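You operate a simulated robot arm through the tools that you are given. There is no shell and no other tool. Be economical: measure what you need, move in short steps, check, and stop when the job is done.

You are at the controls of a simulated two-armed robot. One attempt, no reset.

TASK
Open the drawer right of the bins, take the red dotted packet and leave it in the inside of the drawer right of the bins and shut the right again. Put the blue paper bag on the shelf under the flap. Take the yellow striped packet and put it on top of the red reel. Put the red striped packet on the top of the steel table away on the low table. Any order will do. Set down upright: blue paper bag, yellow striped packet.

Only the result counts: the job must be done as asked and must still hold three seconds after the hand-in. Knocking over, shifting, dropping, spilling or breaking anything else fails it.

THE ROBOT
Two 7-joint arms with two-finger parallel grippers on one trunk, on a base that drives. Base frame: it is fixed to the floor where the robot stands at the start and does not move with it; the origin is under the middle of the robot, x ahead of it, y to its left, z up. Lengths are in m, angles in rad, forces in N, time in s.
The left shoulder is at the start at [0.05, 0.187, 0.91], the right one opposite. With the tool pointing down near the work surface each hand reaches from about 0.1 to 0.66 m from the robot's upright axis, wherever it stands, measured 20 degrees to its own side. Places, roughly: blue paper bag (6x8x11 cm) [3.7, -0.7, 0.9]; drawer right of the bins [0.6, -0.1, 0.8]; inside of the drawer right of the bins [0.7, -0.2, 0.8]; low table [0.8, 3.8, 0.5]; red dotted packet (9x4x4 cm) [0.8, 3.6, 0.5]; red reel (6x6x5 cm) [4.1, -0.8, 0.9]; red striped packet (5x5x5 cm) [2.2, -3, 0.9]; shelf under the flap (16x38 cm) [-0.96, -1.58, 1]; yellow striped packet (5x5x6 cm) [4.1, -0.6, 0.9]. Payload 3.43 kg a hand.
The TCP of each hand is the grasp point between the finger pads, 0.03 m short of the fingertips. In the tool frame z runs along the fingers and y along their closing line. Largest opening 0.094 m; finger width 0.028, thickness 0.01; the body of the gripper, 0.05 by 0.096 m, starts 0.055 m behind the TCP.
Orientation is that of the tool frame in the base frame, as [roll, pitch, yaw] about the fixed x, y, z axes, in that order (R = Rz(yaw) Ry(pitch) Rx(roll)). With the fingers straight down and closing along the base's y, the tool's x points along the base's -x, its y along +y and its z along -z.

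THE INTERFACE
- The arms move only by the tool arm_command. It takes "left_deltas", "right_deltas" or both (then of equal length, played together; a hand with none holds still); each is a list of rows, each a list of 7 numbers: the shift along the base's x, y, z in cm, then the turn, a rotation vector about the base's x, y, z in rad, then the gripper command, from -1 (shut) to 1 (fully open), values between in proportion. In form: [[tx, ty, tz, rx, ry, rz, gripper], ...]. A call has 1 to 8 rows; each row shifts and turns the commanded pose from where the row before left it. A row lasts 0.2 s, in which the tool goes at most 0.05 m and 0.15 rad; a call with a longer step from one row to the next is refused whole, and so is a gripper value outside its range. A pose out of reach is approached as far as the arm can. The call stops where the force on the tool passes 40 N (or 10 N more than at its start, if that is more) or the arm is blocked; 0.2 s more then pass. Each finger travels about 0.153 m/s and halts on what it meets, pressing with about 22 N; the grip force reading is that of the motor and also rises with nothing between the fingers. The clock runs only during rows and for 0.2 s after the last one: add rows that do not move to give the fingers time. The reply holds the time, the measured pose of the TCP, the force on the tool along the base axes, the opening and the grip force, in the units named above and with some noise, with the torque about the TCP (base axes, N m) and any sound that the robot's microphone picked up.
- Cameras (640 x 400 px; columns grow to the right, rows downward): "scene" is now at [0.1412, 0.0039, 1.0828]; the picture's right is [0.18, -0.98, 0.00], its down [-0.41, -0.07, -0.91] and it looks along [0.90, 0.16, -0.41] (base axes); focal length 214 px, centre (320, 200). "left" rides on the left gripper at [0.076, -0.014, -0.103] in its tool frame; the picture's right is [0.18, 0.98, 0.00], its down [-0.75, 0.14, -0.64] and it looks along [-0.63, 0.12, 0.77] (tool axes); focal length 243 px, centre (320, 200). "right" rides on the right gripper at [0.076, 0.014, -0.102] in its tool frame; the picture's right is [-0.18, 0.98, 0.00], its down [-0.75, -0.14, -0.64] and it looks along [-0.63, -0.12, 0.77] (tool axes); focal length 243 px, centre (320, 200). There is no depth. A picture from a camera that has moved, and an enlarged one, comes with that camera's place and axes in the base frame and with its lens. The place of the scene camera against the robot may be out by one fixed shift of up to 0.018 m in any direction.
- camera(camera): a new picture of that camera. No time passes.
- move_column(by): slides the trunk up (or, below 0, down) by that many m; the arms and the scene camera ride with it, the base frame stays. It gives what a move gives, with no picture.
- steer(legs): drives the robot by 1 to 6 legs, each [ahead, left, turn to the left] in m, m and rad, along the robot's own axes; the way and the turn of a leg run together, so that a leg with both is an arc; at most 1.5 m and 3.142 rad a leg. The arms and the cameras ride along, it lands a little off, and it stops where it bumps. It gives what a move gives.
- turn_head(pan, tilt): turns the head with the scene camera to pan (to the left, within 1.396 rad either way) and tilt (down, from -0.506 to 1.204), counted from straight ahead of the robot. It gives what a move gives.
- enlarge(camera, box): a new picture of the part [left, top, right, bottom] of that camera's present view, enlarged. No time passes.
- finish_job(): hands the job in; it is judged then, once.

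Go step by step. Nothing tells you exact positions but the pictures and the camera data: compare them with the known pose of the tool, close in by small moves and look again before you grip or let go. The budget is 165 turns and 118 pictures, counting those below and the enlarged ones. Unless the task says otherwise, let go and move clear before handing in, and close with one line.

The tools are called after "Request:" as name(argument=value, ...) on one line, values as JSON. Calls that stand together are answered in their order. arm_command: Moves the arms, as the interface text tells. Its arguments: {"type":"object","properties":{"left_deltas":{"type":"array","items":{"type":"array","items":{"type":"number"}}},"right_deltas":{"type":"array","items":{"type":"array","items":{"type":"number"}}}},"required":[]} The other tools are called the same way: move_column (by) slides the trunk up or down; steer (legs) drives the base; turn_head (pan, tilt) turns the head that bears the scene camera; camera (camera) takes a picture; enlarge (camera, box) takes an enlarged picture of a part of a camera's view; finish_job () hands the job in.

At the start:

```text
clock: 0.0
left_eef_pos: [0.4542, 0.3058, 1.0376]
left_tool_rot: [-3.142, 0.002, -3.141]
left_force: [-0.3, -0.1, 0.1]
left_moment: [0.01, 0.01, -0.01]
left_grip_width: 0.0939
left_grasp_force: 0.2
right_eef_pos: [0.3296, -0.0907, 1.0484]
right_tool_rot: [3.141, 0.001, 3.142]
right_force: [-0.1, -0.1, -1.2]
right_moment: [0.01, 0.01, -0.01]
right_grip_width: 0.0942
right_grasp_force: 0.1
trunk travel left (down, up): [-0.125, 0.307]
robot x, y, heading: [-0.0023, -0.0005, -0.001]
head pan, tilt: [0.182, 0.426]
```

scene: 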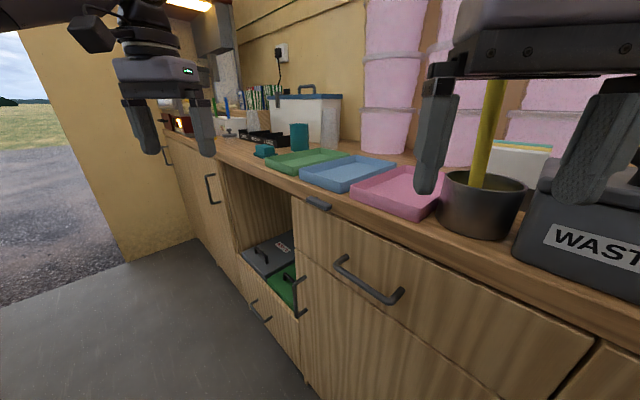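
right: 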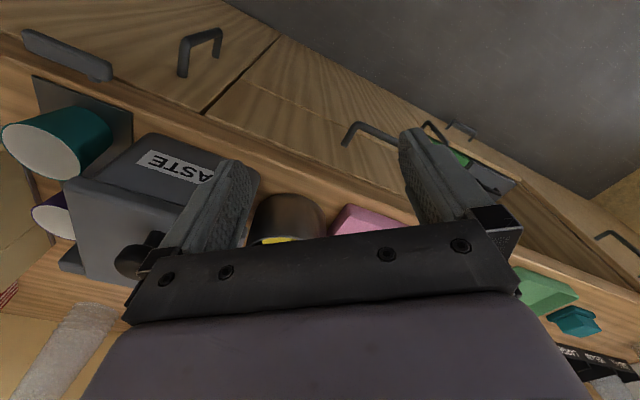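
left: 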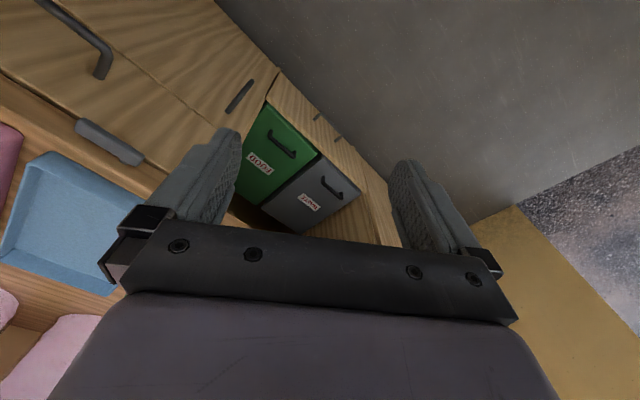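

I see a counter ahead with a drawer right of the recess with the bins. First I look around to learn the layout.

Request:
turn_head(pan=1.3, tilt=0.3)

Request:
camera(camera="scene")

Request:
turn_head(pan=-1.3, tilt=0.3)

Request:
camera(camera="scene")

Request:
turn_head(pan=-0.3, tilt=0.5)

Request:
camera(camera="scene")

```text
clock: 1.4
left_eef_pos: [0.4542, 0.3054, 1.0381]
left_tool_rot: [-3.141, 0.002, -3.141]
left_force: [-0.1, 0.3, 0.4]
left_moment: [-0.01, 0.03, 0.02]
left_grip_width: 0.0939
left_grasp_force: 0.1
right_eef_pos: [0.3295, -0.0904, 1.0488]
right_tool_rot: [3.141, -0.001, -3.14]
right_force: [0.0, -0.4, -0.3]
right_moment: [0.0, 0.0, -0.01]
right_grip_width: 0.0938
right_grasp_force: 0.1
trunk travel left (down, up): [-0.125, 0.307]
robot x, y, heading: [-0.001, -0.0026, -0.0]
head pan, tilt: [1.3, 0.3]
```

```text
114 pictures are left
camera scene: at [0.0754, 0.0773, 1.0945], right [0.96, -0.27, 0.0], down [-0.08, -0.28, -0.96], along [0.26, 0.92, -0.3], focal length 214 px, centre (320, 200)
```

scene: 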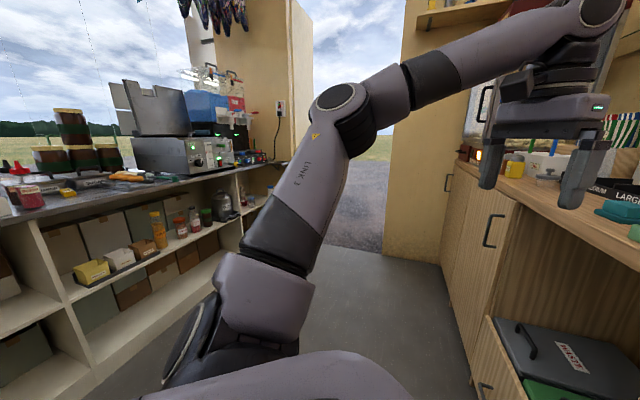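

```text
clock: 3.7
left_eef_pos: [0.4551, 0.3068, 1.0378]
left_tool_rot: [3.141, 0.002, 3.14]
left_force: [0.0, 0.0, -1.4]
left_moment: [-0.02, 0.0, 0.01]
left_grip_width: 0.0941
left_grasp_force: 0.0
right_eef_pos: [0.3291, -0.0903, 1.0482]
right_tool_rot: [3.142, 0.0, -3.14]
right_force: [-0.6, 0.6, -0.8]
right_moment: [-0.03, -0.01, 0.02]
right_grip_width: 0.0939
right_grasp_force: 0.0
trunk travel left (down, up): [-0.125, 0.307]
robot x, y, heading: [0.0006, 0.0009, 0.001]
head pan, tilt: [-1.3, 0.3]
```

```text
113 pictures are left
camera scene: at [0.0754, -0.1027, 1.0945], right [-0.96, -0.27, 0.0], down [-0.08, 0.28, -0.96], along [0.26, -0.92, -0.3], focal length 214 px, centre (320, 200)
```

scene: 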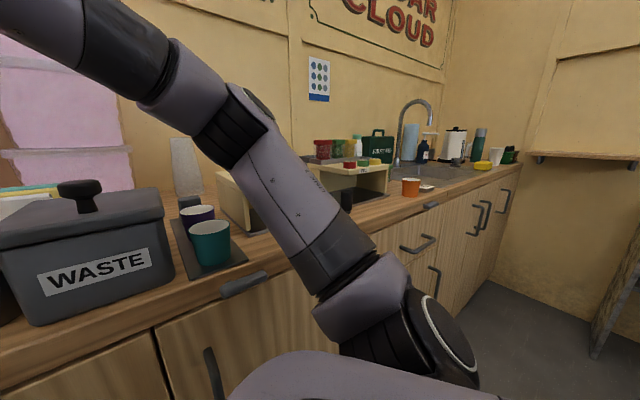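

```text
clock: 5.0
left_eef_pos: [0.4564, 0.3058, 1.0382]
left_tool_rot: [-3.141, 0.003, 3.14]
left_force: [0.6, -1.1, -0.2]
left_moment: [0.01, -0.02, -0.03]
left_grip_width: 0.0941
left_grasp_force: 0.0
right_eef_pos: [0.3287, -0.0899, 1.048]
right_tool_rot: [-3.141, -0.002, -3.141]
right_force: [0.3, 0.6, 0.0]
right_moment: [-0.03, -0.02, -0.01]
right_grip_width: 0.0939
right_grasp_force: 0.0
trunk travel left (down, up): [-0.125, 0.307]
robot x, y, heading: [-0.0003, -0.0022, 0.002]
head pan, tilt: [-0.3, 0.499]
```

```text
112 pictures are left
camera scene: at [0.1373, -0.0397, 1.0761], right [-0.3, -0.96, 0.0], down [-0.46, 0.14, -0.88], along [0.84, -0.26, -0.48], focal length 214 px, centre (320, 200)
```

scene: 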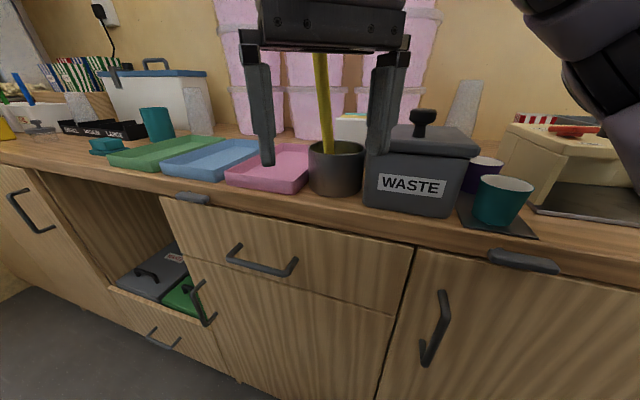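

The whole room is turned relative to the base frame: the counter runs along about (0.54, 0.84), and the doorway lies at its far left end. I tuck the arms, turn toward the doorway and look.

Request:
arm_command(left_deltas=[[-4, -2, 2, 0, 0, 0, 0], [-4, -2, 2, 0, 0, 0, 0], [-4, -2, 2, 0, 0, 0, 0], [-4, 0, 2, 0, 0, 0, 0]], right_deltas=[[-2, -4, 2, 0, 0, 0, 0], [-2, -4, 2, 0, 0, 0, 0], [0, -4, 2, 0, 0, 0, 0], [0, 0, 1, 0, 0, 0, 0]])

Request:
steer(legs=[[-0.12, 0, 0.3], [0, 0, 0.7]])

Request:
turn_head(pan=0, tilt=0.3)

Request:
camera(camera="scene")

```text
clock: 6.0
left_eef_pos: [0.2942, 0.2484, 1.1133]
left_tool_rot: [-3.137, 0.006, -3.14]
left_force: [0.1, -0.9, -0.4]
left_moment: [-0.03, 0.03, 0.0]
left_grip_width: 0.0468
left_grasp_force: 0.1
left hand out of reach, approached as far as the arm can: row 4
right_eef_pos: [0.2883, -0.2095, 1.1189]
right_tool_rot: [3.137, 0.002, -3.139]
right_force: [0.1, -0.6, 0.0]
right_moment: [0.03, -0.01, 0.02]
right_grip_width: 0.0473
right_grasp_force: 0.1
trunk travel left (down, up): [-0.125, 0.307]
robot x, y, heading: [-0.003, 0.0002, -0.003]
head pan, tilt: [-0.3, 0.499]
```

```text
clock: 9.2
left_eef_pos: [-0.1659, 0.3652, 1.1136]
left_tool_rot: [-3.139, 0.003, -2.143]
left_force: [-0.1, -0.4, 0.9]
left_moment: [0.02, 0.02, -0.01]
left_grip_width: 0.0467
left_grasp_force: 0.0
right_eef_pos: [0.2161, 0.1133, 1.1183]
right_tool_rot: [3.141, 0.001, -2.143]
right_force: [0.0, 0.0, -0.4]
right_moment: [-0.01, -0.02, -0.01]
right_grip_width: 0.047
right_grasp_force: 0.1
trunk travel left (down, up): [-0.125, 0.307]
robot x, y, heading: [-0.1235, -0.0149, 0.996]
head pan, tilt: [-0.3, 0.499]
```

```text
clock: 10.0
left_eef_pos: [-0.1667, 0.3662, 1.1132]
left_tool_rot: [-3.139, 0.006, -2.142]
left_force: [0.5, 0.4, -0.7]
left_moment: [0.02, -0.01, 0.0]
left_grip_width: 0.0471
left_grasp_force: 0.0
right_eef_pos: [0.2158, 0.1125, 1.1181]
right_tool_rot: [3.141, 0.002, -2.144]
right_force: [-0.3, -0.2, 0.6]
right_moment: [-0.01, -0.02, 0.01]
right_grip_width: 0.047
right_grasp_force: 0.0
trunk travel left (down, up): [-0.125, 0.307]
robot x, y, heading: [-0.1157, -0.0172, 0.995]
head pan, tilt: [0.0, 0.3]
```

```text
111 pictures are left
camera scene: at [-0.0433, 0.0968, 1.0945], right [0.84, -0.54, 0.0], down [-0.16, -0.25, -0.96], along [0.52, 0.8, -0.3], focal length 214 px, centre (320, 200)
```

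scene: 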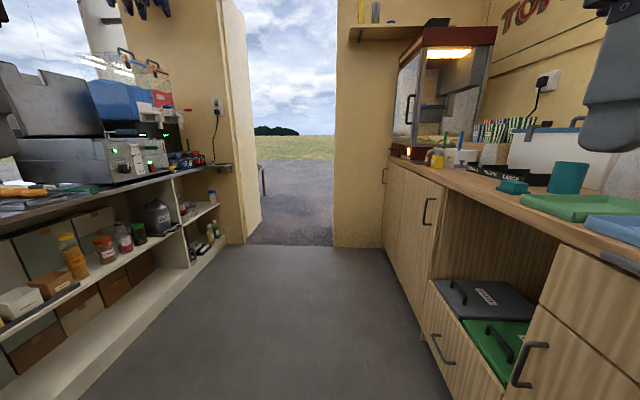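

The doorway is about 0.9 m wide, its middle 0.3 m to my left and 2 m ahead. I drive out through it.

Request:
steer(legs=[[0.3, 0.3, 0], [1.3, 0, 0], [1.2, 0, 0]])

Request:
turn_head(pan=0.9, tilt=0.4)

Request:
camera(camera="scene")

Request:
turn_head(pan=-1.0, tilt=0.3)

Request:
camera(camera="scene")

```text
clock: 21.6
left_eef_pos: [0.6747, 2.1562, 1.1153]
left_tool_rot: [-3.135, 0.013, -2.176]
left_force: [0.9, -0.8, -0.3]
left_moment: [-0.03, 0.01, -0.01]
left_grip_width: 0.0473
left_grasp_force: 0.1
right_eef_pos: [1.0425, 1.8819, 1.1309]
right_tool_rot: [-3.141, 0.052, -2.172]
right_force: [-0.4, -0.3, 0.5]
right_moment: [0.01, 0.01, 0.01]
right_grip_width: 0.047
right_grasp_force: 0.1
trunk travel left (down, up): [-0.125, 0.307]
robot x, y, heading: [0.7155, 1.7777, 0.967]
head pan, tilt: [0.0, 0.3]
stopped in leg 3: the robot was blocked; the commanded pose is now the measured one
```

```text
clock: 22.9
left_eef_pos: [0.673, 2.1548, 1.1147]
left_tool_rot: [-3.136, 0.015, -2.173]
left_force: [0.2, -0.6, 0.5]
left_moment: [0.01, 0.0, -0.02]
left_grip_width: 0.0471
left_grasp_force: 0.1
right_eef_pos: [1.0423, 1.8843, 1.1324]
right_tool_rot: [-3.141, 0.055, -2.17]
right_force: [-0.2, -0.7, 0.4]
right_moment: [0.0, 0.02, 0.03]
right_grip_width: 0.0469
right_grasp_force: 0.0
trunk travel left (down, up): [-0.125, 0.307]
robot x, y, heading: [0.7159, 1.7779, 0.969]
head pan, tilt: [0.901, 0.4]
```

```text
110 pictures are left
camera scene: at [0.7085, 1.8948, 1.0864], right [0.96, 0.29, 0.01], down [0.12, -0.36, -0.92], along [-0.27, 0.88, -0.38], focal length 214 px, centre (320, 200)
```

scene: 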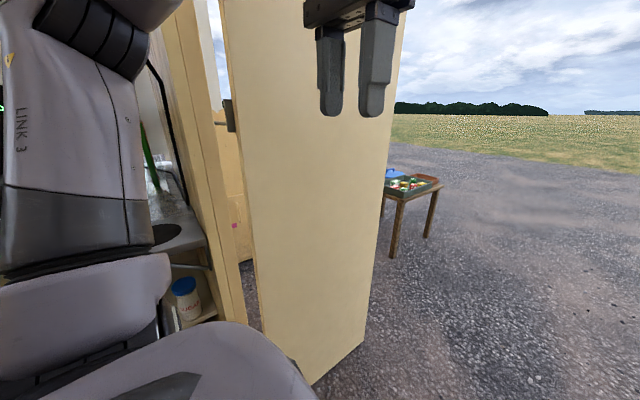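

```text
clock: 24.7
left_eef_pos: [0.6732, 2.1558, 1.1149]
left_tool_rot: [-3.137, 0.016, -2.173]
left_force: [0.5, -0.2, 0.5]
left_moment: [0.01, 0.0, 0.0]
left_grip_width: 0.047
left_grasp_force: 0.0
right_eef_pos: [1.0412, 1.883, 1.1309]
right_tool_rot: [3.141, 0.054, -2.173]
right_force: [-0.1, -0.2, -1.0]
right_moment: [0.0, 0.0, -0.01]
right_grip_width: 0.0468
right_grasp_force: 0.1
trunk travel left (down, up): [-0.125, 0.307]
robot x, y, heading: [0.7162, 1.7764, 0.969]
head pan, tilt: [-1.0, 0.3]
```

```text
109 pictures are left
camera scene: at [0.8288, 1.8033, 1.0959], right [-0.03, -1.0, -0.01], down [-0.29, 0.02, -0.96], along [0.96, -0.03, -0.29], focal length 214 px, centre (320, 200)
```

scene: 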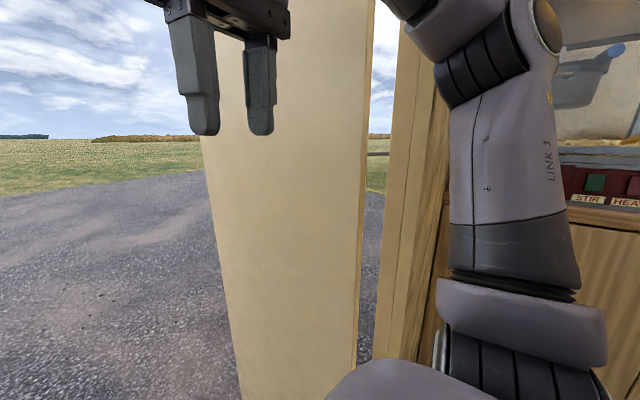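

The robot got stuck in the doorway, most likely with its right elbow. I back up, straighten, and stretch the arms ahead to make it narrower.

Request:
steer(legs=[[-0.45, 0.02, 0.028]])

Request:
arm_command(left_deltas=[[3.1, 2.5, 0, 0, 0, 0, 0], [3.1, 2.5, 0, 0, 0, 0, 0], [3.1, 2.5, 0, 0, 0, 0, 0], [3.1, 2.5, 0, 0, 0, 0, 0], [3.1, 2.5, 0, 0, 0, 0, 0], [3.1, 2.5, 0, 0, 0, 0, 0], [3.1, 2.5, 0, 0, 0, 0, 0], [3.1, 2.5, 0, 0, 0, 0, 0]], right_deltas=[[1.4, 3.6, 0, 0, 0, 0, 0], [1.4, 3.6, 0, 0, 0, 0, 0], [1.4, 3.6, 0, 0, 0, 0, 0], [1.4, 3.6, 0, 0, 0, 0, 0], [1.4, 3.6, 0, 0, 0, 0, 0], [1.4, 3.6, 0, 0, 0, 0, 0], [1.4, 3.6, 0, 0, 0, 0, 0], [1.4, 3.6, 0, 0, 0, 0, 0]])

Request:
turn_head(pan=0, tilt=0.5)

Request:
camera(camera="scene")

```text
clock: 27.4
left_eef_pos: [0.4022, 1.7963, 1.1125]
left_tool_rot: [-3.138, 0.002, -2.152]
left_force: [-0.8, -0.5, 0.6]
left_moment: [-0.02, 0.01, 0.01]
left_grip_width: 0.047
left_grasp_force: 0.0
right_eef_pos: [0.7783, 1.5343, 1.1263]
right_tool_rot: [3.137, 0.035, -2.149]
right_force: [-0.4, -0.3, 0.1]
right_moment: [0.0, -0.01, -0.02]
right_grip_width: 0.047
right_grasp_force: 0.0
trunk travel left (down, up): [-0.125, 0.307]
robot x, y, heading: [0.4488, 1.4112, 0.991]
head pan, tilt: [-1.0, 0.3]
```

```text
clock: 29.2
left_eef_pos: [0.5037, 1.947, 0.9928]
left_tool_rot: [-3.137, 0.006, -2.152]
left_force: [-0.1, -0.3, 1.6]
left_moment: [0.03, -0.02, -0.04]
left_grip_width: 0.0471
left_grasp_force: 0.0
left hand out of reach, approached as far as the arm can: row 1, 2, 3, 4, 5, 6, 7, 8
right_eef_pos: [0.8557, 1.7488, 1.0788]
right_tool_rot: [3.138, 0.037, -2.148]
right_force: [-0.6, -0.6, -0.2]
right_moment: [0.01, 0.02, 0.02]
right_grip_width: 0.0471
right_grasp_force: 0.0
right hand out of reach, approached as far as the arm can: row 5, 6, 7, 8
trunk travel left (down, up): [-0.125, 0.307]
robot x, y, heading: [0.4456, 1.4117, 0.993]
head pan, tilt: [-1.0, 0.3]
```

```text
clock: 30.5
left_eef_pos: [0.5023, 1.9486, 0.9916]
left_tool_rot: [-3.136, 0.007, -2.153]
left_force: [1.1, -0.4, 0.6]
left_moment: [0.0, -0.02, 0.05]
left_grip_width: 0.0471
left_grasp_force: 0.1
right_eef_pos: [0.8564, 1.7497, 1.0793]
right_tool_rot: [3.137, 0.039, -2.148]
right_force: [-0.1, 0.3, -0.3]
right_moment: [-0.02, 0.01, -0.02]
right_grip_width: 0.0471
right_grasp_force: 0.0
trunk travel left (down, up): [-0.125, 0.307]
robot x, y, heading: [0.4475, 1.4131, 0.987]
head pan, tilt: [0.0, 0.499]
```

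```text
108 pictures are left
camera scene: at [0.522, 1.5246, 1.0761], right [0.84, -0.55, 0.0], down [-0.26, -0.4, -0.88], along [0.48, 0.73, -0.48], focal length 214 px, centre (320, 200)
```

scene: 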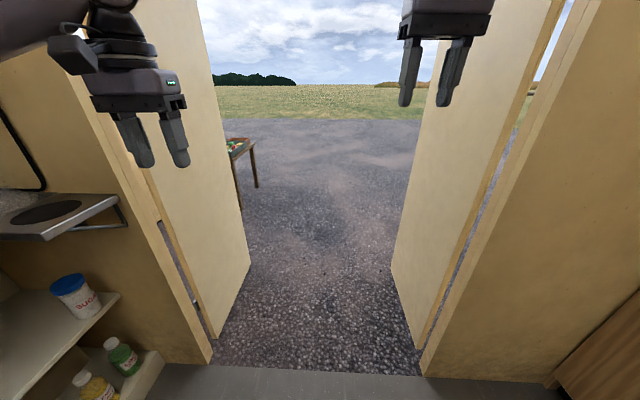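

The robot is now centred on the door. I lower the hands so that the arms can straighten ahead.

Request:
arm_command(left_deltas=[[0, 0, -4, 0, 0, 0, 0], [0, 0, -4, 0, 0, 0, 0], [0, 0, -4, 0, 0, 0, 0], [0, 0, -4, 0, 0, 0, 0], [0, 0, -4, 0, 0, 0, 0], [0, 0, -4, 0, 0, 0, 0], [0, 0, 0, 0, 0, 0, 0]], right_deltas=[[0, 0, -4, 0, 0, 0, 0], [0, 0, -4, 0, 0, 0, 0], [0, 0, -4, 0, 0, 0, 0], [0, 0, -4, 0, 0, 0, 0], [0, 0, -4, 0, 0, 0, 0], [0, 0, -4, 0, 0, 0, 0], [0, 0, 0, 0, 0, 0, 0]])

Request:
turn_head(pan=-0.9, tilt=0.9)

Request:
camera(camera="scene")

```text
clock: 32.1
left_eef_pos: [0.5037, 1.9464, 0.7505]
left_tool_rot: [-3.138, 0.005, -2.151]
left_force: [0.5, 0.1, -0.3]
left_moment: [0.02, 0.0, 0.02]
left_grip_width: 0.0471
left_grasp_force: 0.1
right_eef_pos: [0.8599, 1.75, 0.8365]
right_tool_rot: [3.14, 0.037, -2.149]
right_force: [-0.3, -0.2, 0.7]
right_moment: [0.0, -0.01, -0.02]
right_grip_width: 0.047
right_grasp_force: 0.0
trunk travel left (down, up): [-0.125, 0.307]
robot x, y, heading: [0.45, 1.4149, 0.989]
head pan, tilt: [0.0, 0.499]
```

```text
clock: 33.3
left_eef_pos: [0.5056, 1.9461, 0.7512]
left_tool_rot: [-3.137, 0.005, -2.152]
left_force: [-0.6, -0.6, 0.0]
left_moment: [0.0, 0.02, 0.0]
left_grip_width: 0.0471
left_grasp_force: 0.0
right_eef_pos: [0.8601, 1.7508, 0.8382]
right_tool_rot: [3.138, 0.033, -2.149]
right_force: [0.4, -0.3, 1.0]
right_moment: [0.0, -0.01, -0.01]
right_grip_width: 0.0471
right_grasp_force: 0.0
trunk travel left (down, up): [-0.125, 0.307]
robot x, y, heading: [0.4481, 1.4119, 0.99]
head pan, tilt: [-0.901, 0.901]
```

```text
107 pictures are left
camera scene: at [0.5473, 1.4554, 1.0423], right [0.09, -1.0, 0.0], down [-0.78, -0.07, -0.62], along [0.62, 0.06, -0.78], focal length 214 px, centre (320, 200)
```

scene: 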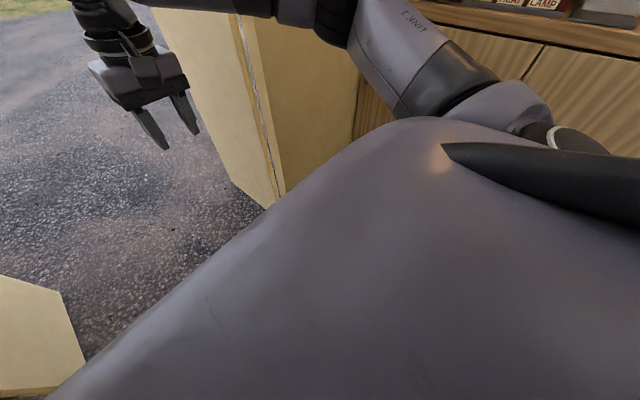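

I stretch the hands further ahead now that they are lower.

Request:
arm_command(left_deltas=[[3.6, 1.2, 0, 0, 0, 0, 0], [3.6, 1.2, 0, 0, 0, 0, 0], [3.6, 1.2, 0, 0, 0, 0, 0], [3.6, 1.2, 0, 0, 0, 0, 0], [0, 0, 0, 0, 0, 0, 0]], right_deltas=[[1.4, 2.1, -1, 0, 0, 0, 0], [1.4, 2.1, -1, 0, 0, 0, 0], [1.4, 2.1, -1, 0, 0, 0, 0], [1.4, 2.1, -1, 0, 0, 0, 0], [0, 0, 0, 0, 0, 0, 0]])

Request:
camera(camera="scene")

```text
clock: 34.5
left_eef_pos: [0.5445, 1.9628, 0.7684]
left_tool_rot: [-3.137, 0.006, -2.152]
left_force: [0.5, 0.3, -1.3]
left_moment: [0.05, -0.02, -0.01]
left_grip_width: 0.0472
left_grasp_force: 0.0
left hand out of reach, approached as far as the arm can: row 2, 3, 4
right_eef_pos: [0.9144, 1.8328, 0.7965]
right_tool_rot: [3.138, 0.036, -2.148]
right_force: [0.1, -0.7, -0.6]
right_moment: [0.01, 0.04, 0.0]
right_grip_width: 0.0469
right_grasp_force: 0.0
trunk travel left (down, up): [-0.125, 0.307]
robot x, y, heading: [0.4468, 1.4083, 0.989]
head pan, tilt: [-0.901, 0.901]
```

```text
106 pictures are left
camera scene: at [0.5473, 1.4553, 1.0422], right [0.09, -1.0, 0.0], down [-0.78, -0.07, -0.62], along [0.62, 0.06, -0.78], focal length 214 px, centre (320, 200)
```

scene: 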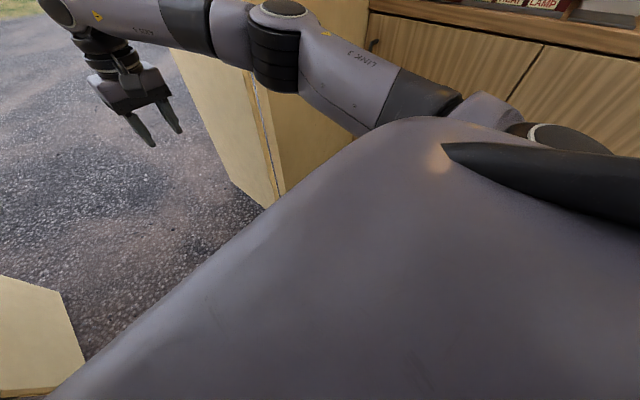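

Request:
turn_head(pan=0.9, tilt=0.8)

Request:
camera(camera="scene")

```text
clock: 36.3
left_eef_pos: [0.5456, 1.9617, 0.7682]
left_tool_rot: [-3.138, 0.005, -2.152]
left_force: [0.1, 0.7, -0.6]
left_moment: [0.01, 0.02, 0.0]
left_grip_width: 0.047
left_grasp_force: 0.0
right_eef_pos: [0.9134, 1.8325, 0.7972]
right_tool_rot: [3.136, 0.035, -2.148]
right_force: [0.0, -0.4, 0.5]
right_moment: [0.02, 0.0, -0.01]
right_grip_width: 0.047
right_grasp_force: 0.0
trunk travel left (down, up): [-0.125, 0.307]
robot x, y, heading: [0.4483, 1.411, 0.988]
head pan, tilt: [0.901, 0.799]
```

```text
105 pictures are left
camera scene: at [0.4468, 1.5251, 1.0502], right [0.95, 0.31, 0.0], down [0.23, -0.68, -0.7], along [-0.22, 0.66, -0.72], focal length 214 px, centre (320, 200)
```

scene: 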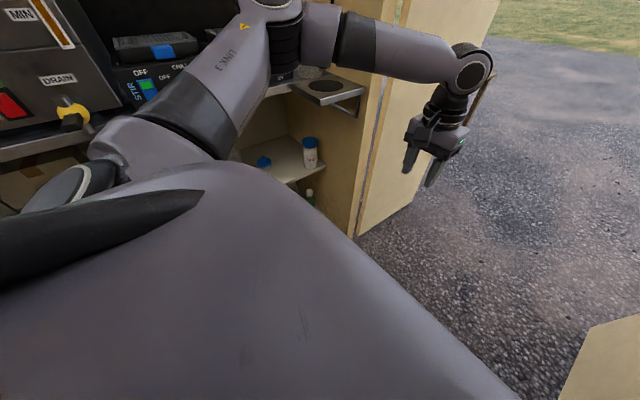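

Request:
arm_command(left_deltas=[[1.4, 2.1, 0, 0, 0, 0, 0], [1.4, 2.1, 0, 0, 0, 0, 0], [1.4, 2.1, 0, 0, 0, 0, 0], [1.4, 2.1, 0, 0, 0, 0, 0], [0, 0, 0, 0, 0, 0, 0]])

Request:
camera(camera="scene")

```text
clock: 37.5
left_eef_pos: [0.5291, 2.006, 0.7783]
left_tool_rot: [-3.139, 0.006, -2.152]
left_force: [-0.7, -0.2, 0.5]
left_moment: [0.02, 0.02, -0.04]
left_grip_width: 0.0468
left_grasp_force: 0.0
left hand out of reach, approached as far as the arm can: row 1, 2, 3, 4
right_eef_pos: [0.9145, 1.8313, 0.7968]
right_tool_rot: [3.139, 0.034, -2.149]
right_force: [0.4, 1.2, -0.6]
right_moment: [0.01, -0.03, 0.01]
right_grip_width: 0.0472
right_grasp_force: 0.0
trunk travel left (down, up): [-0.125, 0.307]
robot x, y, heading: [0.448, 1.413, 0.984]
head pan, tilt: [0.901, 0.799]
```

```text
104 pictures are left
camera scene: at [0.4467, 1.5251, 1.0502], right [0.95, 0.31, 0.0], down [0.23, -0.68, -0.7], along [-0.22, 0.66, -0.72], focal length 214 px, centre (320, 200)
```

scene: 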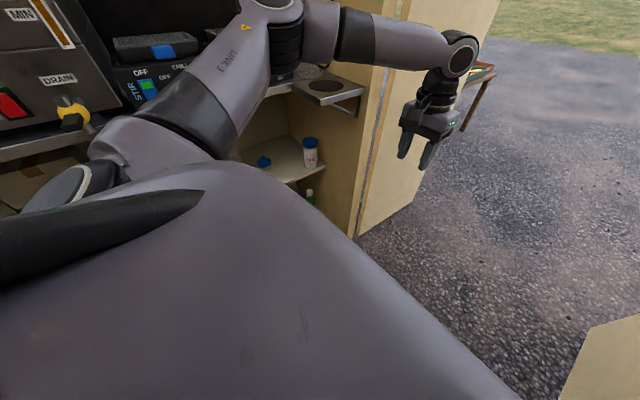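

Request:
arm_command(left_deltas=[[0, -4, 0, 0, 0, 0, 0], [1, -4, 0, 0, 0, 0, 0], [3, -3, 0, 0, 0, 0, 0], [3, -2, 0, 0, 0, 0, 0], [2, 2.2, 0, 0, 0, 0, 0], [2, 3, 0, 0, 0, 0, 0], [2, 3, 0, 0, 0, 0, 0], [1.6, 3, 0, 0, 0, 0, 0]])

Request:
camera(camera="scene")

```text
clock: 39.3
left_eef_pos: [0.5482, 1.9685, 0.7905]
left_tool_rot: [-3.136, 0.007, -2.15]
left_force: [0.7, -0.4, -0.2]
left_moment: [-0.02, 0.04, 0.01]
left_grip_width: 0.0471
left_grasp_force: 0.0
left hand out of reach, approached as far as the arm can: row 3, 4, 5, 6, 7, 8
right_eef_pos: [0.9135, 1.8337, 0.7973]
right_tool_rot: [3.138, 0.035, -2.149]
right_force: [-0.6, 0.7, 0.1]
right_moment: [-0.01, 0.03, 0.01]
right_grip_width: 0.0471
right_grasp_force: 0.0
trunk travel left (down, up): [-0.125, 0.307]
robot x, y, heading: [0.4466, 1.4079, 0.985]
head pan, tilt: [0.901, 0.799]
```

```text
103 pictures are left
camera scene: at [0.4467, 1.5251, 1.0502], right [0.95, 0.31, 0.0], down [0.23, -0.68, -0.7], along [-0.22, 0.66, -0.72], focal length 214 px, centre (320, 200)
```

scene: 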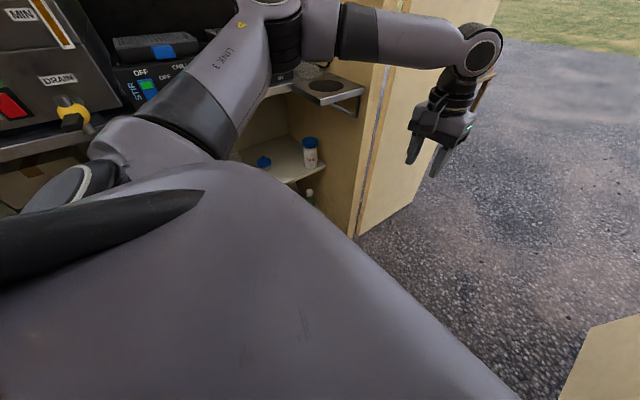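

Request:
arm_command(left_deltas=[[0, 0, 0, 0, 0, -0.15, 0], [0, 0, 0, 0, 0, -0.15, 0], [0, 0, 0, 0, 0, -0.15, 0], [2, 0, 0, 0, 0, 0, 0], [2, 2, 0, 0, 0, 0, 0], [2, 3, 0, 0, 0, 0, 0], [2, 3, 0, 0, 0, 0, 0]])

Request:
camera(camera="scene")

```text
clock: 40.9
left_eef_pos: [0.5291, 2.0086, 0.7977]
left_tool_rot: [-3.138, 0.006, -2.602]
left_force: [-0.3, -0.5, -0.1]
left_moment: [-0.01, 0.02, 0.01]
left_grip_width: 0.0468
left_grasp_force: 0.0
left hand out of reach, approached as far as the arm can: row 4, 5, 6, 7
right_eef_pos: [0.9132, 1.8329, 0.7968]
right_tool_rot: [3.138, 0.036, -2.149]
right_force: [0.4, -0.2, 0.2]
right_moment: [0.02, 0.06, 0.02]
right_grip_width: 0.0469
right_grasp_force: 0.2
trunk travel left (down, up): [-0.125, 0.307]
robot x, y, heading: [0.447, 1.4102, 0.992]
head pan, tilt: [0.901, 0.799]
```

```text
102 pictures are left
camera scene: at [0.4467, 1.5251, 1.0502], right [0.95, 0.31, 0.0], down [0.23, -0.68, -0.7], along [-0.22, 0.66, -0.72], focal length 214 px, centre (320, 200)
```

scene: 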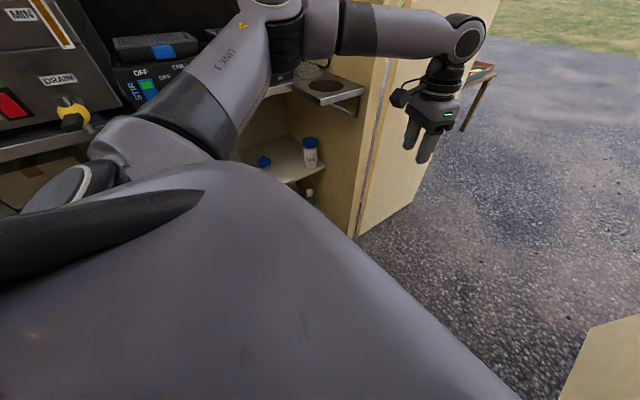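

Request:
arm_command(left_deltas=[[0, 0, -4, 0, 0, 0.15, 0], [0, 0, -4, 0, 0, 0.15, 0], [0, 0, -4, 0, 0, 0.15, 0], [1.4, 2.1, -3, 0, 0, 0, 0], [1.4, 2.1, -3, 0, 0, 0, 0], [1.4, 2.1, 0, 0, 0, 0, 0], [1.4, 2.1, 0, 0, 0, 0, 0]])

Request:
camera(camera="scene")

```text
clock: 42.5
left_eef_pos: [0.4847, 2.0291, 0.684]
left_tool_rot: [-3.135, 0.007, -2.153]
left_force: [-0.4, 0.2, -0.7]
left_moment: [-0.04, 0.0, 0.03]
left_grip_width: 0.047
left_grasp_force: 0.1
left hand out of reach, approached as far as the arm can: row 1, 2, 3, 4, 5, 6, 7
right_eef_pos: [0.9138, 1.8324, 0.7968]
right_tool_rot: [3.139, 0.034, -2.151]
right_force: [0.4, -0.2, 0.2]
right_moment: [0.01, -0.02, 0.01]
right_grip_width: 0.0471
right_grasp_force: 0.1
trunk travel left (down, up): [-0.125, 0.307]
robot x, y, heading: [0.4441, 1.4154, 0.995]
head pan, tilt: [0.901, 0.799]
```

```text
101 pictures are left
camera scene: at [0.4467, 1.5251, 1.0502], right [0.95, 0.31, 0.0], down [0.23, -0.68, -0.7], along [-0.22, 0.66, -0.72], focal length 214 px, centre (320, 200)
```

scene: 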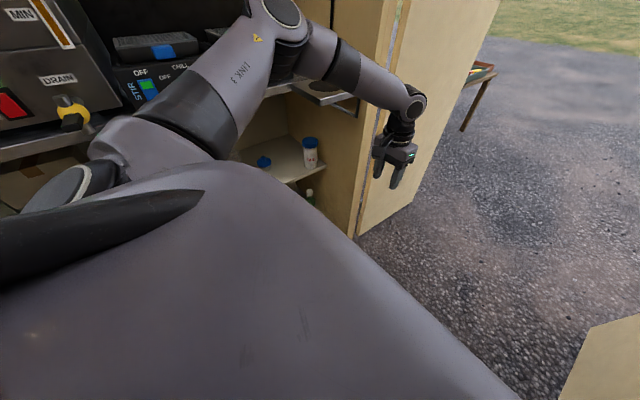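

Request:
arm_command(left_deltas=[[-2, -3.2, 1, 0, 0, 0, 0], [-2, -3.2, 1, 0, 0, 0, 0], [-2, -3.2, 1, 0, 0, 0, 0], [-2, -3.2, 1, 0, 0, 0, 0], [3.4, -2.2, 0, 0, 0, 0, 0], [3.4, -2.2, 0, 0, 0, 0, 0], [3.4, -2.2, 0, 0, 0, 0, 0], [3.4, -2.2, 0, 0, 0, 0, 0]])

Request:
camera(camera="scene")

```text
clock: 44.3
left_eef_pos: [0.5411, 1.8121, 0.722]
left_tool_rot: [-3.14, 0.007, -2.149]
left_force: [0.9, -0.2, 0.0]
left_moment: [-0.01, 0.0, 0.0]
left_grip_width: 0.0472
left_grasp_force: 0.1
right_eef_pos: [0.9148, 1.8331, 0.7981]
right_tool_rot: [3.138, 0.033, -2.148]
right_force: [0.5, 0.3, 1.3]
right_moment: [-0.01, -0.01, -0.02]
right_grip_width: 0.0471
right_grasp_force: 0.0
trunk travel left (down, up): [-0.125, 0.307]
robot x, y, heading: [0.4481, 1.411, 0.994]
head pan, tilt: [0.901, 0.799]
```

```text
100 pictures are left
camera scene: at [0.4467, 1.5252, 1.0502], right [0.95, 0.31, 0.0], down [0.23, -0.68, -0.7], along [-0.22, 0.66, -0.72], focal length 214 px, centre (320, 200)
```

scene: 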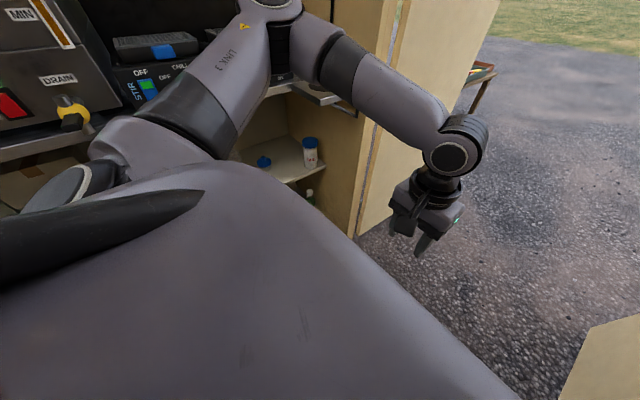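

Request:
arm_command(left_deltas=[[2, 1.2, 1, 0, 0, 0, 0], [2, 1.2, 1, 0, 0, 0, 0], [2, 2.5, 1, 0, 0, 0, 0], [2, 3, 1, 0, 0, 0, 0], [1.5, 3, 0, 0, 0, 0, 0], [1.5, 3, 0, 0, 0, 0, 0]])

Request:
camera(camera="scene")

```text
clock: 45.7
left_eef_pos: [0.5527, 1.9466, 0.7811]
left_tool_rot: [-3.136, 0.005, -2.152]
left_force: [-0.7, 0.4, -0.1]
left_moment: [0.02, 0.0, 0.02]
left_grip_width: 0.0468
left_grasp_force: 0.0
left hand out of reach, approached as far as the arm can: row 1, 2, 3, 4, 5, 6
right_eef_pos: [0.9141, 1.8324, 0.7967]
right_tool_rot: [3.139, 0.034, -2.149]
right_force: [-0.3, -0.3, -0.7]
right_moment: [0.01, 0.0, 0.02]
right_grip_width: 0.0469
right_grasp_force: 0.0
trunk travel left (down, up): [-0.125, 0.307]
robot x, y, heading: [0.4481, 1.4116, 0.99]
head pan, tilt: [0.901, 0.799]
```

```text
99 pictures are left
camera scene: at [0.4467, 1.5251, 1.0502], right [0.95, 0.31, 0.0], down [0.23, -0.68, -0.7], along [-0.22, 0.66, -0.72], focal length 214 px, centre (320, 200)
```

scene: 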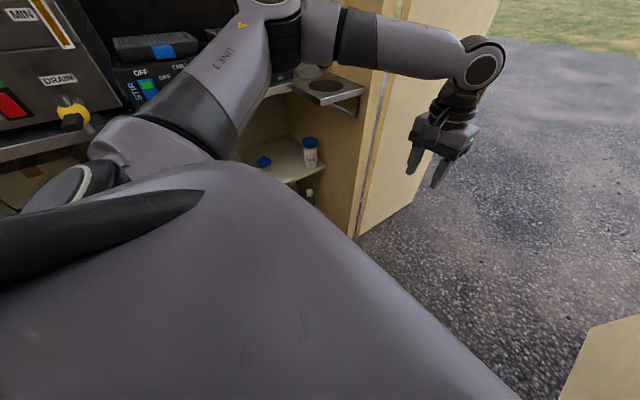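

The left upper arm stays splayed, but the right arm is now narrow, so I shift the base 6 cm right and pass slowly.

Request:
steer(legs=[[0.02, -0.06, 0], [0.7, 0, 0], [0.8, 0, 0]])

Request:
turn_head(pan=0.9, tilt=0.4)

Request:
camera(camera="scene")

```text
clock: 54.3
left_eef_pos: [1.4233, 3.1948, 0.7802]
left_tool_rot: [-3.136, 0.006, -2.134]
left_force: [0.0, 0.9, -0.5]
left_moment: [0.01, 0.05, -0.02]
left_grip_width: 0.0472
left_grasp_force: 0.2
right_eef_pos: [1.787, 3.0865, 0.7977]
right_tool_rot: [3.14, 0.035, -2.133]
right_force: [-0.1, 0.0, -0.1]
right_moment: [0.01, 0.01, 0.01]
right_grip_width: 0.0469
right_grasp_force: 0.0
trunk travel left (down, up): [-0.125, 0.307]
robot x, y, heading: [1.3338, 2.6589, 1.009]
head pan, tilt: [0.901, 0.799]
```

```text
clock: 55.1
left_eef_pos: [1.4238, 3.1942, 0.7802]
left_tool_rot: [-3.138, 0.007, -2.134]
left_force: [0.4, 0.0, -1.0]
left_moment: [-0.02, 0.0, -0.03]
left_grip_width: 0.0472
left_grasp_force: 0.0
right_eef_pos: [1.7861, 3.0866, 0.797]
right_tool_rot: [3.138, 0.035, -2.133]
right_force: [0.4, -0.3, 0.4]
right_moment: [0.01, 0.01, 0.03]
right_grip_width: 0.0469
right_grasp_force: 0.0
trunk travel left (down, up): [-0.125, 0.307]
robot x, y, heading: [1.3281, 2.6578, 1.009]
head pan, tilt: [0.901, 0.4]
```

```text
98 pictures are left
camera scene: at [1.321, 2.783, 1.0852], right [0.94, 0.33, 0.0], down [0.13, -0.37, -0.92], along [-0.3, 0.87, -0.39], focal length 214 px, centre (320, 200)
```

scene: 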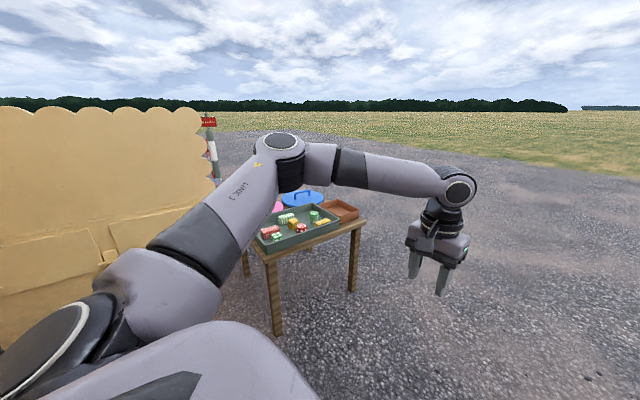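

I'm outside, and the low table with its tray is to the left. Now I look to the right for the way to the bench and the steel table.

Request:
steer(legs=[[0.1, 0, -1.58]])

Request:
turn_head(pan=-0.3, tilt=0.3)

Request:
camera(camera="scene")

```text
clock: 59.4
left_eef_pos: [1.9514, 2.5878, 0.7798]
left_tool_rot: [-3.138, 0.007, 2.584]
left_force: [0.2, 0.4, -1.3]
left_moment: [-0.05, 0.03, 0.01]
left_grip_width: 0.0469
left_grasp_force: 0.0
right_eef_pos: [1.8468, 2.2236, 0.7971]
right_tool_rot: [3.138, 0.035, 2.587]
right_force: [0.2, 0.0, 0.1]
right_moment: [-0.02, 0.0, 0.0]
right_grip_width: 0.0472
right_grasp_force: 0.1
trunk travel left (down, up): [-0.125, 0.307]
robot x, y, heading: [1.4142, 2.6786, -0.559]
head pan, tilt: [0.901, 0.4]
```

```text
clock: 60.8
left_eef_pos: [1.9516, 2.5873, 0.7793]
left_tool_rot: [-3.137, 0.005, 2.584]
left_force: [0.0, 0.0, 0.2]
left_moment: [-0.01, -0.02, -0.03]
left_grip_width: 0.0471
left_grasp_force: 0.0
right_eef_pos: [1.8475, 2.223, 0.7967]
right_tool_rot: [3.138, 0.035, 2.587]
right_force: [-0.5, -0.6, 0.3]
right_moment: [0.02, -0.01, -0.01]
right_grip_width: 0.0472
right_grasp_force: 0.0
trunk travel left (down, up): [-0.125, 0.307]
robot x, y, heading: [1.4148, 2.68, -0.559]
head pan, tilt: [-0.3, 0.3]
```

```text
97 pictures are left
camera scene: at [1.5191, 2.565, 1.0945], right [-0.76, -0.66, 0.0], down [-0.19, 0.22, -0.96], along [0.63, -0.72, -0.3], focal length 214 px, centre (320, 200)
```

scene: 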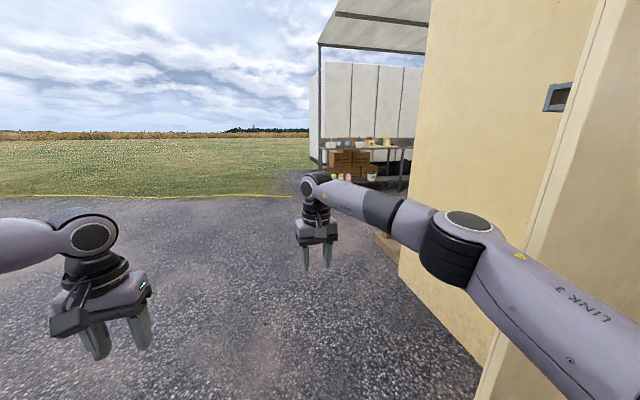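

A tent with tables stands behind the shed. I drive on past the shed's corner and look again.

Request:
steer(legs=[[1.3, 0, 0], [1.1, 0, -0.3]])

Request:
turn_head(pan=-0.5, tilt=0.3)

Request:
camera(camera="scene")

```text
clock: 72.6
left_eef_pos: [3.8303, 1.0103, 0.7805]
left_tool_rot: [-3.136, 0.007, 2.278]
left_force: [-0.2, 0.2, 0.5]
left_moment: [-0.03, 0.0, 0.01]
left_grip_width: 0.0472
left_grasp_force: 0.0
right_eef_pos: [3.6208, 0.6942, 0.7968]
right_tool_rot: [3.138, 0.035, 2.281]
right_force: [-0.9, -0.4, 0.3]
right_moment: [0.02, -0.03, -0.02]
right_grip_width: 0.0467
right_grasp_force: 0.0
trunk travel left (down, up): [-0.125, 0.307]
robot x, y, heading: [3.3465, 1.2583, -0.867]
head pan, tilt: [-0.3, 0.3]
```

```text
clock: 73.3
left_eef_pos: [3.8309, 1.0096, 0.7803]
left_tool_rot: [-3.135, 0.009, 2.279]
left_force: [-0.2, 0.0, -0.3]
left_moment: [0.0, 0.03, -0.02]
left_grip_width: 0.0472
left_grasp_force: 0.1
right_eef_pos: [3.6213, 0.695, 0.7961]
right_tool_rot: [3.139, 0.037, 2.282]
right_force: [0.1, -0.3, 0.4]
right_moment: [0.0, 0.0, -0.03]
right_grip_width: 0.047
right_grasp_force: 0.0
trunk travel left (down, up): [-0.125, 0.307]
robot x, y, heading: [3.3503, 1.2629, -0.864]
head pan, tilt: [-0.499, 0.3]
```

```text
96 pictures are left
camera scene: at [3.3971, 1.1108, 1.0945], right [-0.98, -0.21, 0.0], down [-0.06, 0.29, -0.96], along [0.2, -0.93, -0.3], focal length 214 px, centre (320, 200)
```

scene: 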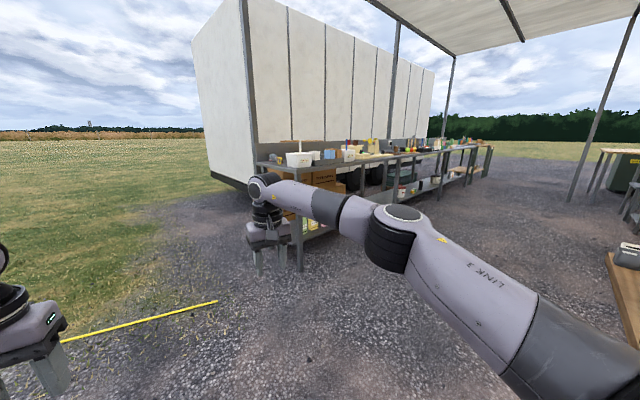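

Steel tables stand along the trailer, and my targets are at the near end. I drive up facing the table and stop short of it.

Request:
steer(legs=[[0, 0, 0.29], [0.2, -0.6, 0], [0.2, -0.65, 0]])

Request:
turn_head(pan=0, tilt=0.4)

Request:
camera(camera="scene")

```text
clock: 85.7
left_eef_pos: [3.5502, -0.1057, 0.7796]
left_tool_rot: [-3.137, 0.006, 2.572]
left_force: [-0.8, -0.1, 0.0]
left_moment: [-0.03, 0.0, 0.0]
left_grip_width: 0.0471
left_grasp_force: 0.0
right_eef_pos: [3.4413, -0.4685, 0.7958]
right_tool_rot: [3.138, 0.035, 2.573]
right_force: [0.1, 0.1, 0.3]
right_moment: [0.01, 0.01, 0.01]
right_grip_width: 0.0467
right_grasp_force: 0.1
trunk travel left (down, up): [-0.125, 0.307]
robot x, y, heading: [3.0205, -0.0024, -0.571]
head pan, tilt: [-0.499, 0.3]
```

```text
clock: 86.6
left_eef_pos: [3.5509, -0.1063, 0.7788]
left_tool_rot: [-3.137, 0.006, 2.571]
left_force: [-0.2, 0.0, -0.1]
left_moment: [0.01, -0.01, 0.0]
left_grip_width: 0.0469
left_grasp_force: 0.0
right_eef_pos: [3.4422, -0.4691, 0.7966]
right_tool_rot: [3.139, 0.035, 2.573]
right_force: [0.3, 0.0, 0.0]
right_moment: [-0.03, 0.02, 0.0]
right_grip_width: 0.047
right_grasp_force: 0.0
trunk travel left (down, up): [-0.125, 0.307]
robot x, y, heading: [3.0169, -0.0072, -0.572]
head pan, tilt: [0.0, 0.4]
```

```text
95 pictures are left
camera scene: at [3.1356, -0.1012, 1.0853], right [-0.54, -0.84, 0.0], down [-0.33, 0.21, -0.92], along [0.77, -0.5, -0.39], focal length 214 px, centre (320, 200)
```

scene: 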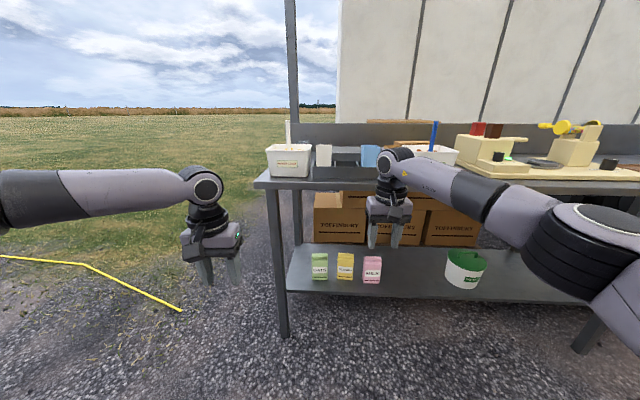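

I raise the trunk for a better view of the table top and pull the hands back and up.

Request:
move_column(by=0.25)

Request:
arm_command(left_deltas=[[-3.4, 2.2, 1, 0, 0, 0, 0], [-3.4, 2.2, 1, 0, 0, 0, 0], [-3.4, 2.2, 1, 0, 0, 0, 0], [-3.4, 2.2, 1, 0, 0, 0, 0], [0, 0, 0, 0, 0, 0, 0]], right_deltas=[[-3.4, 2.2, 1, 0, 0, 0, 0], [-3.4, 2.2, 1, 0, 0, 0, 0], [-3.4, 2.2, 1, 0, 0, 0, 0], [-3.4, 2.2, 1, 0, 0, 0, 0], [0, 0, 0, 0, 0, 0, 0]])

Request:
turn_head(pan=0.1, tilt=0.6)

Request:
camera(camera="scene")

```text
clock: 89.2
left_eef_pos: [3.5517, -0.106, 1.03]
left_tool_rot: [-3.137, 0.007, 2.57]
left_force: [0.7, 0.0, -0.1]
left_moment: [0.0, 0.03, 0.0]
left_grip_width: 0.047
left_grasp_force: 0.0
right_eef_pos: [3.442, -0.469, 1.0472]
right_tool_rot: [3.138, 0.035, 2.573]
right_force: [0.1, 0.4, 0.2]
right_moment: [0.01, 0.02, 0.01]
right_grip_width: 0.0471
right_grasp_force: 0.0
trunk travel left (down, up): [-0.375, 0.057]
robot x, y, heading: [3.0171, -0.0082, -0.569]
head pan, tilt: [0.0, 0.4]
```

```text
clock: 90.4
left_eef_pos: [3.4152, -0.0174, 1.0697]
left_tool_rot: [-3.136, 0.004, 2.571]
left_force: [-0.1, 0.8, -0.5]
left_moment: [0.03, -0.02, 0.03]
left_grip_width: 0.0473
left_grasp_force: 0.1
right_eef_pos: [3.3042, -0.3806, 1.0869]
right_tool_rot: [3.139, 0.036, 2.571]
right_force: [-0.2, -0.7, 0.4]
right_moment: [0.0, 0.0, -0.02]
right_grip_width: 0.0471
right_grasp_force: 0.1
trunk travel left (down, up): [-0.375, 0.057]
robot x, y, heading: [3.018, -0.0085, -0.57]
head pan, tilt: [0.0, 0.4]
```

```text
clock: 91.1
left_eef_pos: [3.4151, -0.0176, 1.0707]
left_tool_rot: [-3.135, 0.006, 2.572]
left_force: [-0.7, -0.7, -0.3]
left_moment: [0.01, -0.01, -0.03]
left_grip_width: 0.0469
left_grasp_force: 0.0
right_eef_pos: [3.3033, -0.382, 1.0879]
right_tool_rot: [3.137, 0.034, 2.572]
right_force: [0.3, 0.1, -0.2]
right_moment: [0.03, -0.01, -0.01]
right_grip_width: 0.0471
right_grasp_force: 0.0
trunk travel left (down, up): [-0.375, 0.057]
robot x, y, heading: [3.0168, -0.0085, -0.57]
head pan, tilt: [0.099, 0.6]
```

```text
94 pictures are left
camera scene: at [3.1365, -0.0913, 1.3171], right [-0.45, -0.89, 0.0], down [-0.5, 0.26, -0.83], along [0.74, -0.38, -0.56], focal length 214 px, centre (320, 200)
```

scene: 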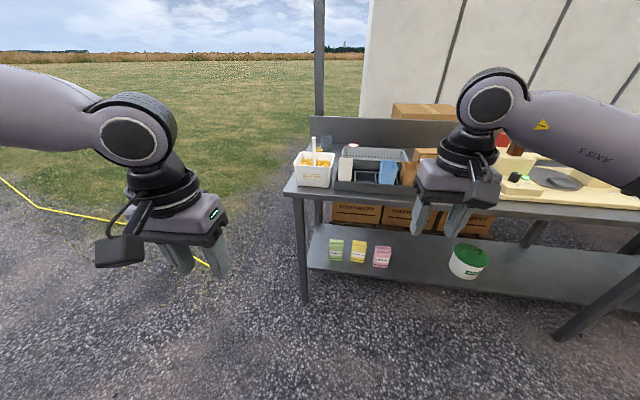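

Request:
enlarge(camera="scene", box=[280, 90, 480, 215])

```text
3.20 times, centred on (380, 152) of scene
camera zoom: at [3.1365, -0.0913, 1.3171], right [-0.45, -0.89, 0.0], down [-0.5, 0.26, -0.83], along [0.74, -0.38, -0.56], focal length 686 px, centre (128, 352)
```

zoom: 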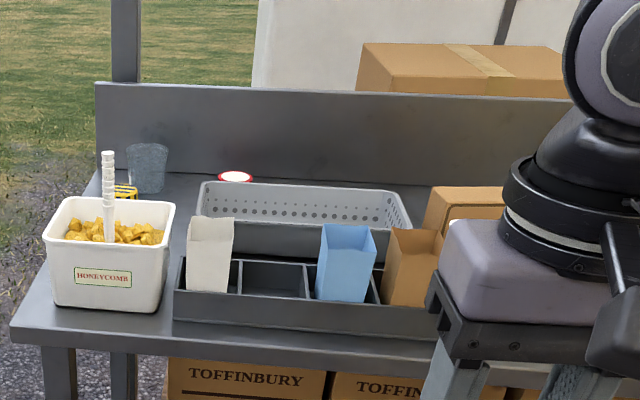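

The blue bag stands in a divided box, the red reel is behind the basket and the yellow packet is behind the tub. I move in front of the bag.

Request:
steer(legs=[[0.3, -0.3, 0]])

Request:
turn_head(pan=0.2, tilt=0.7)

Request:
camera(camera="scene")

Request:
camera(camera="left")

```text
clock: 94.4
left_eef_pos: [3.5039, -0.4337, 1.0697]
left_tool_rot: [-3.138, 0.005, 2.568]
left_force: [-0.4, -0.2, 0.4]
left_moment: [0.02, 0.02, 0.02]
left_grip_width: 0.0472
left_grasp_force: 0.1
right_eef_pos: [3.3921, -0.798, 1.0868]
right_tool_rot: [3.137, 0.035, 2.572]
right_force: [-0.3, -0.6, -0.6]
right_moment: [-0.01, 0.0, -0.01]
right_grip_width: 0.047
right_grasp_force: 0.0
trunk travel left (down, up): [-0.375, 0.057]
robot x, y, heading: [3.103, -0.4229, -0.576]
head pan, tilt: [0.099, 0.6]
```

```text
clock: 95.0
left_eef_pos: [3.5052, -0.4342, 1.0694]
left_tool_rot: [-3.137, 0.008, 2.569]
left_force: [0.1, 0.4, 1.4]
left_moment: [0.0, 0.0, 0.0]
left_grip_width: 0.047
left_grasp_force: 0.1
right_eef_pos: [3.3931, -0.7973, 1.0887]
right_tool_rot: [3.137, 0.035, 2.571]
right_force: [-0.4, 0.1, 0.2]
right_moment: [-0.02, -0.01, 0.0]
right_grip_width: 0.0469
right_grasp_force: 0.0
trunk travel left (down, up): [-0.375, 0.057]
robot x, y, heading: [3.107, -0.4237, -0.575]
head pan, tilt: [0.201, 0.7]
```

```text
92 pictures are left
camera scene: at [3.2266, -0.498, 1.3084], right [-0.36, -0.93, 0.0], down [-0.6, 0.23, -0.77], along [0.71, -0.28, -0.64], focal length 214 px, centre (320, 200)
```

scene: 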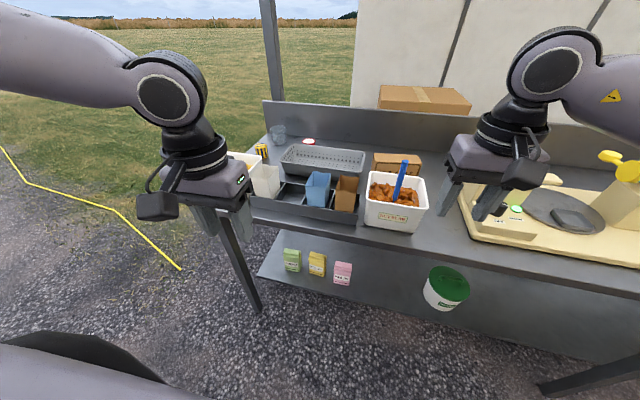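

```text
91 pictures are left
camera left: at [3.4319, -0.404, 1.1714], right [0.38, 0.93, -0.01], down [0.71, -0.28, 0.65], along [0.6, -0.25, -0.76], focal length 243 px, centre (320, 200)
```

left: 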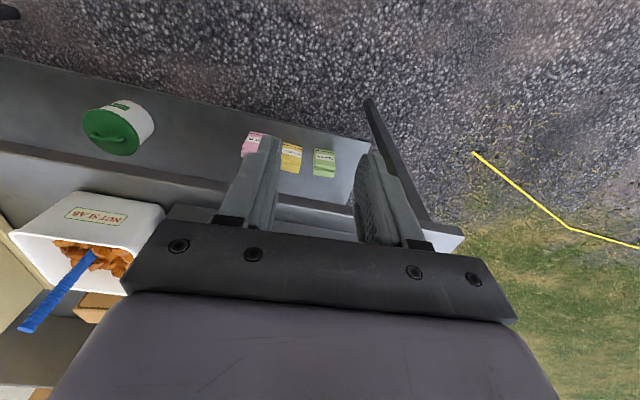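

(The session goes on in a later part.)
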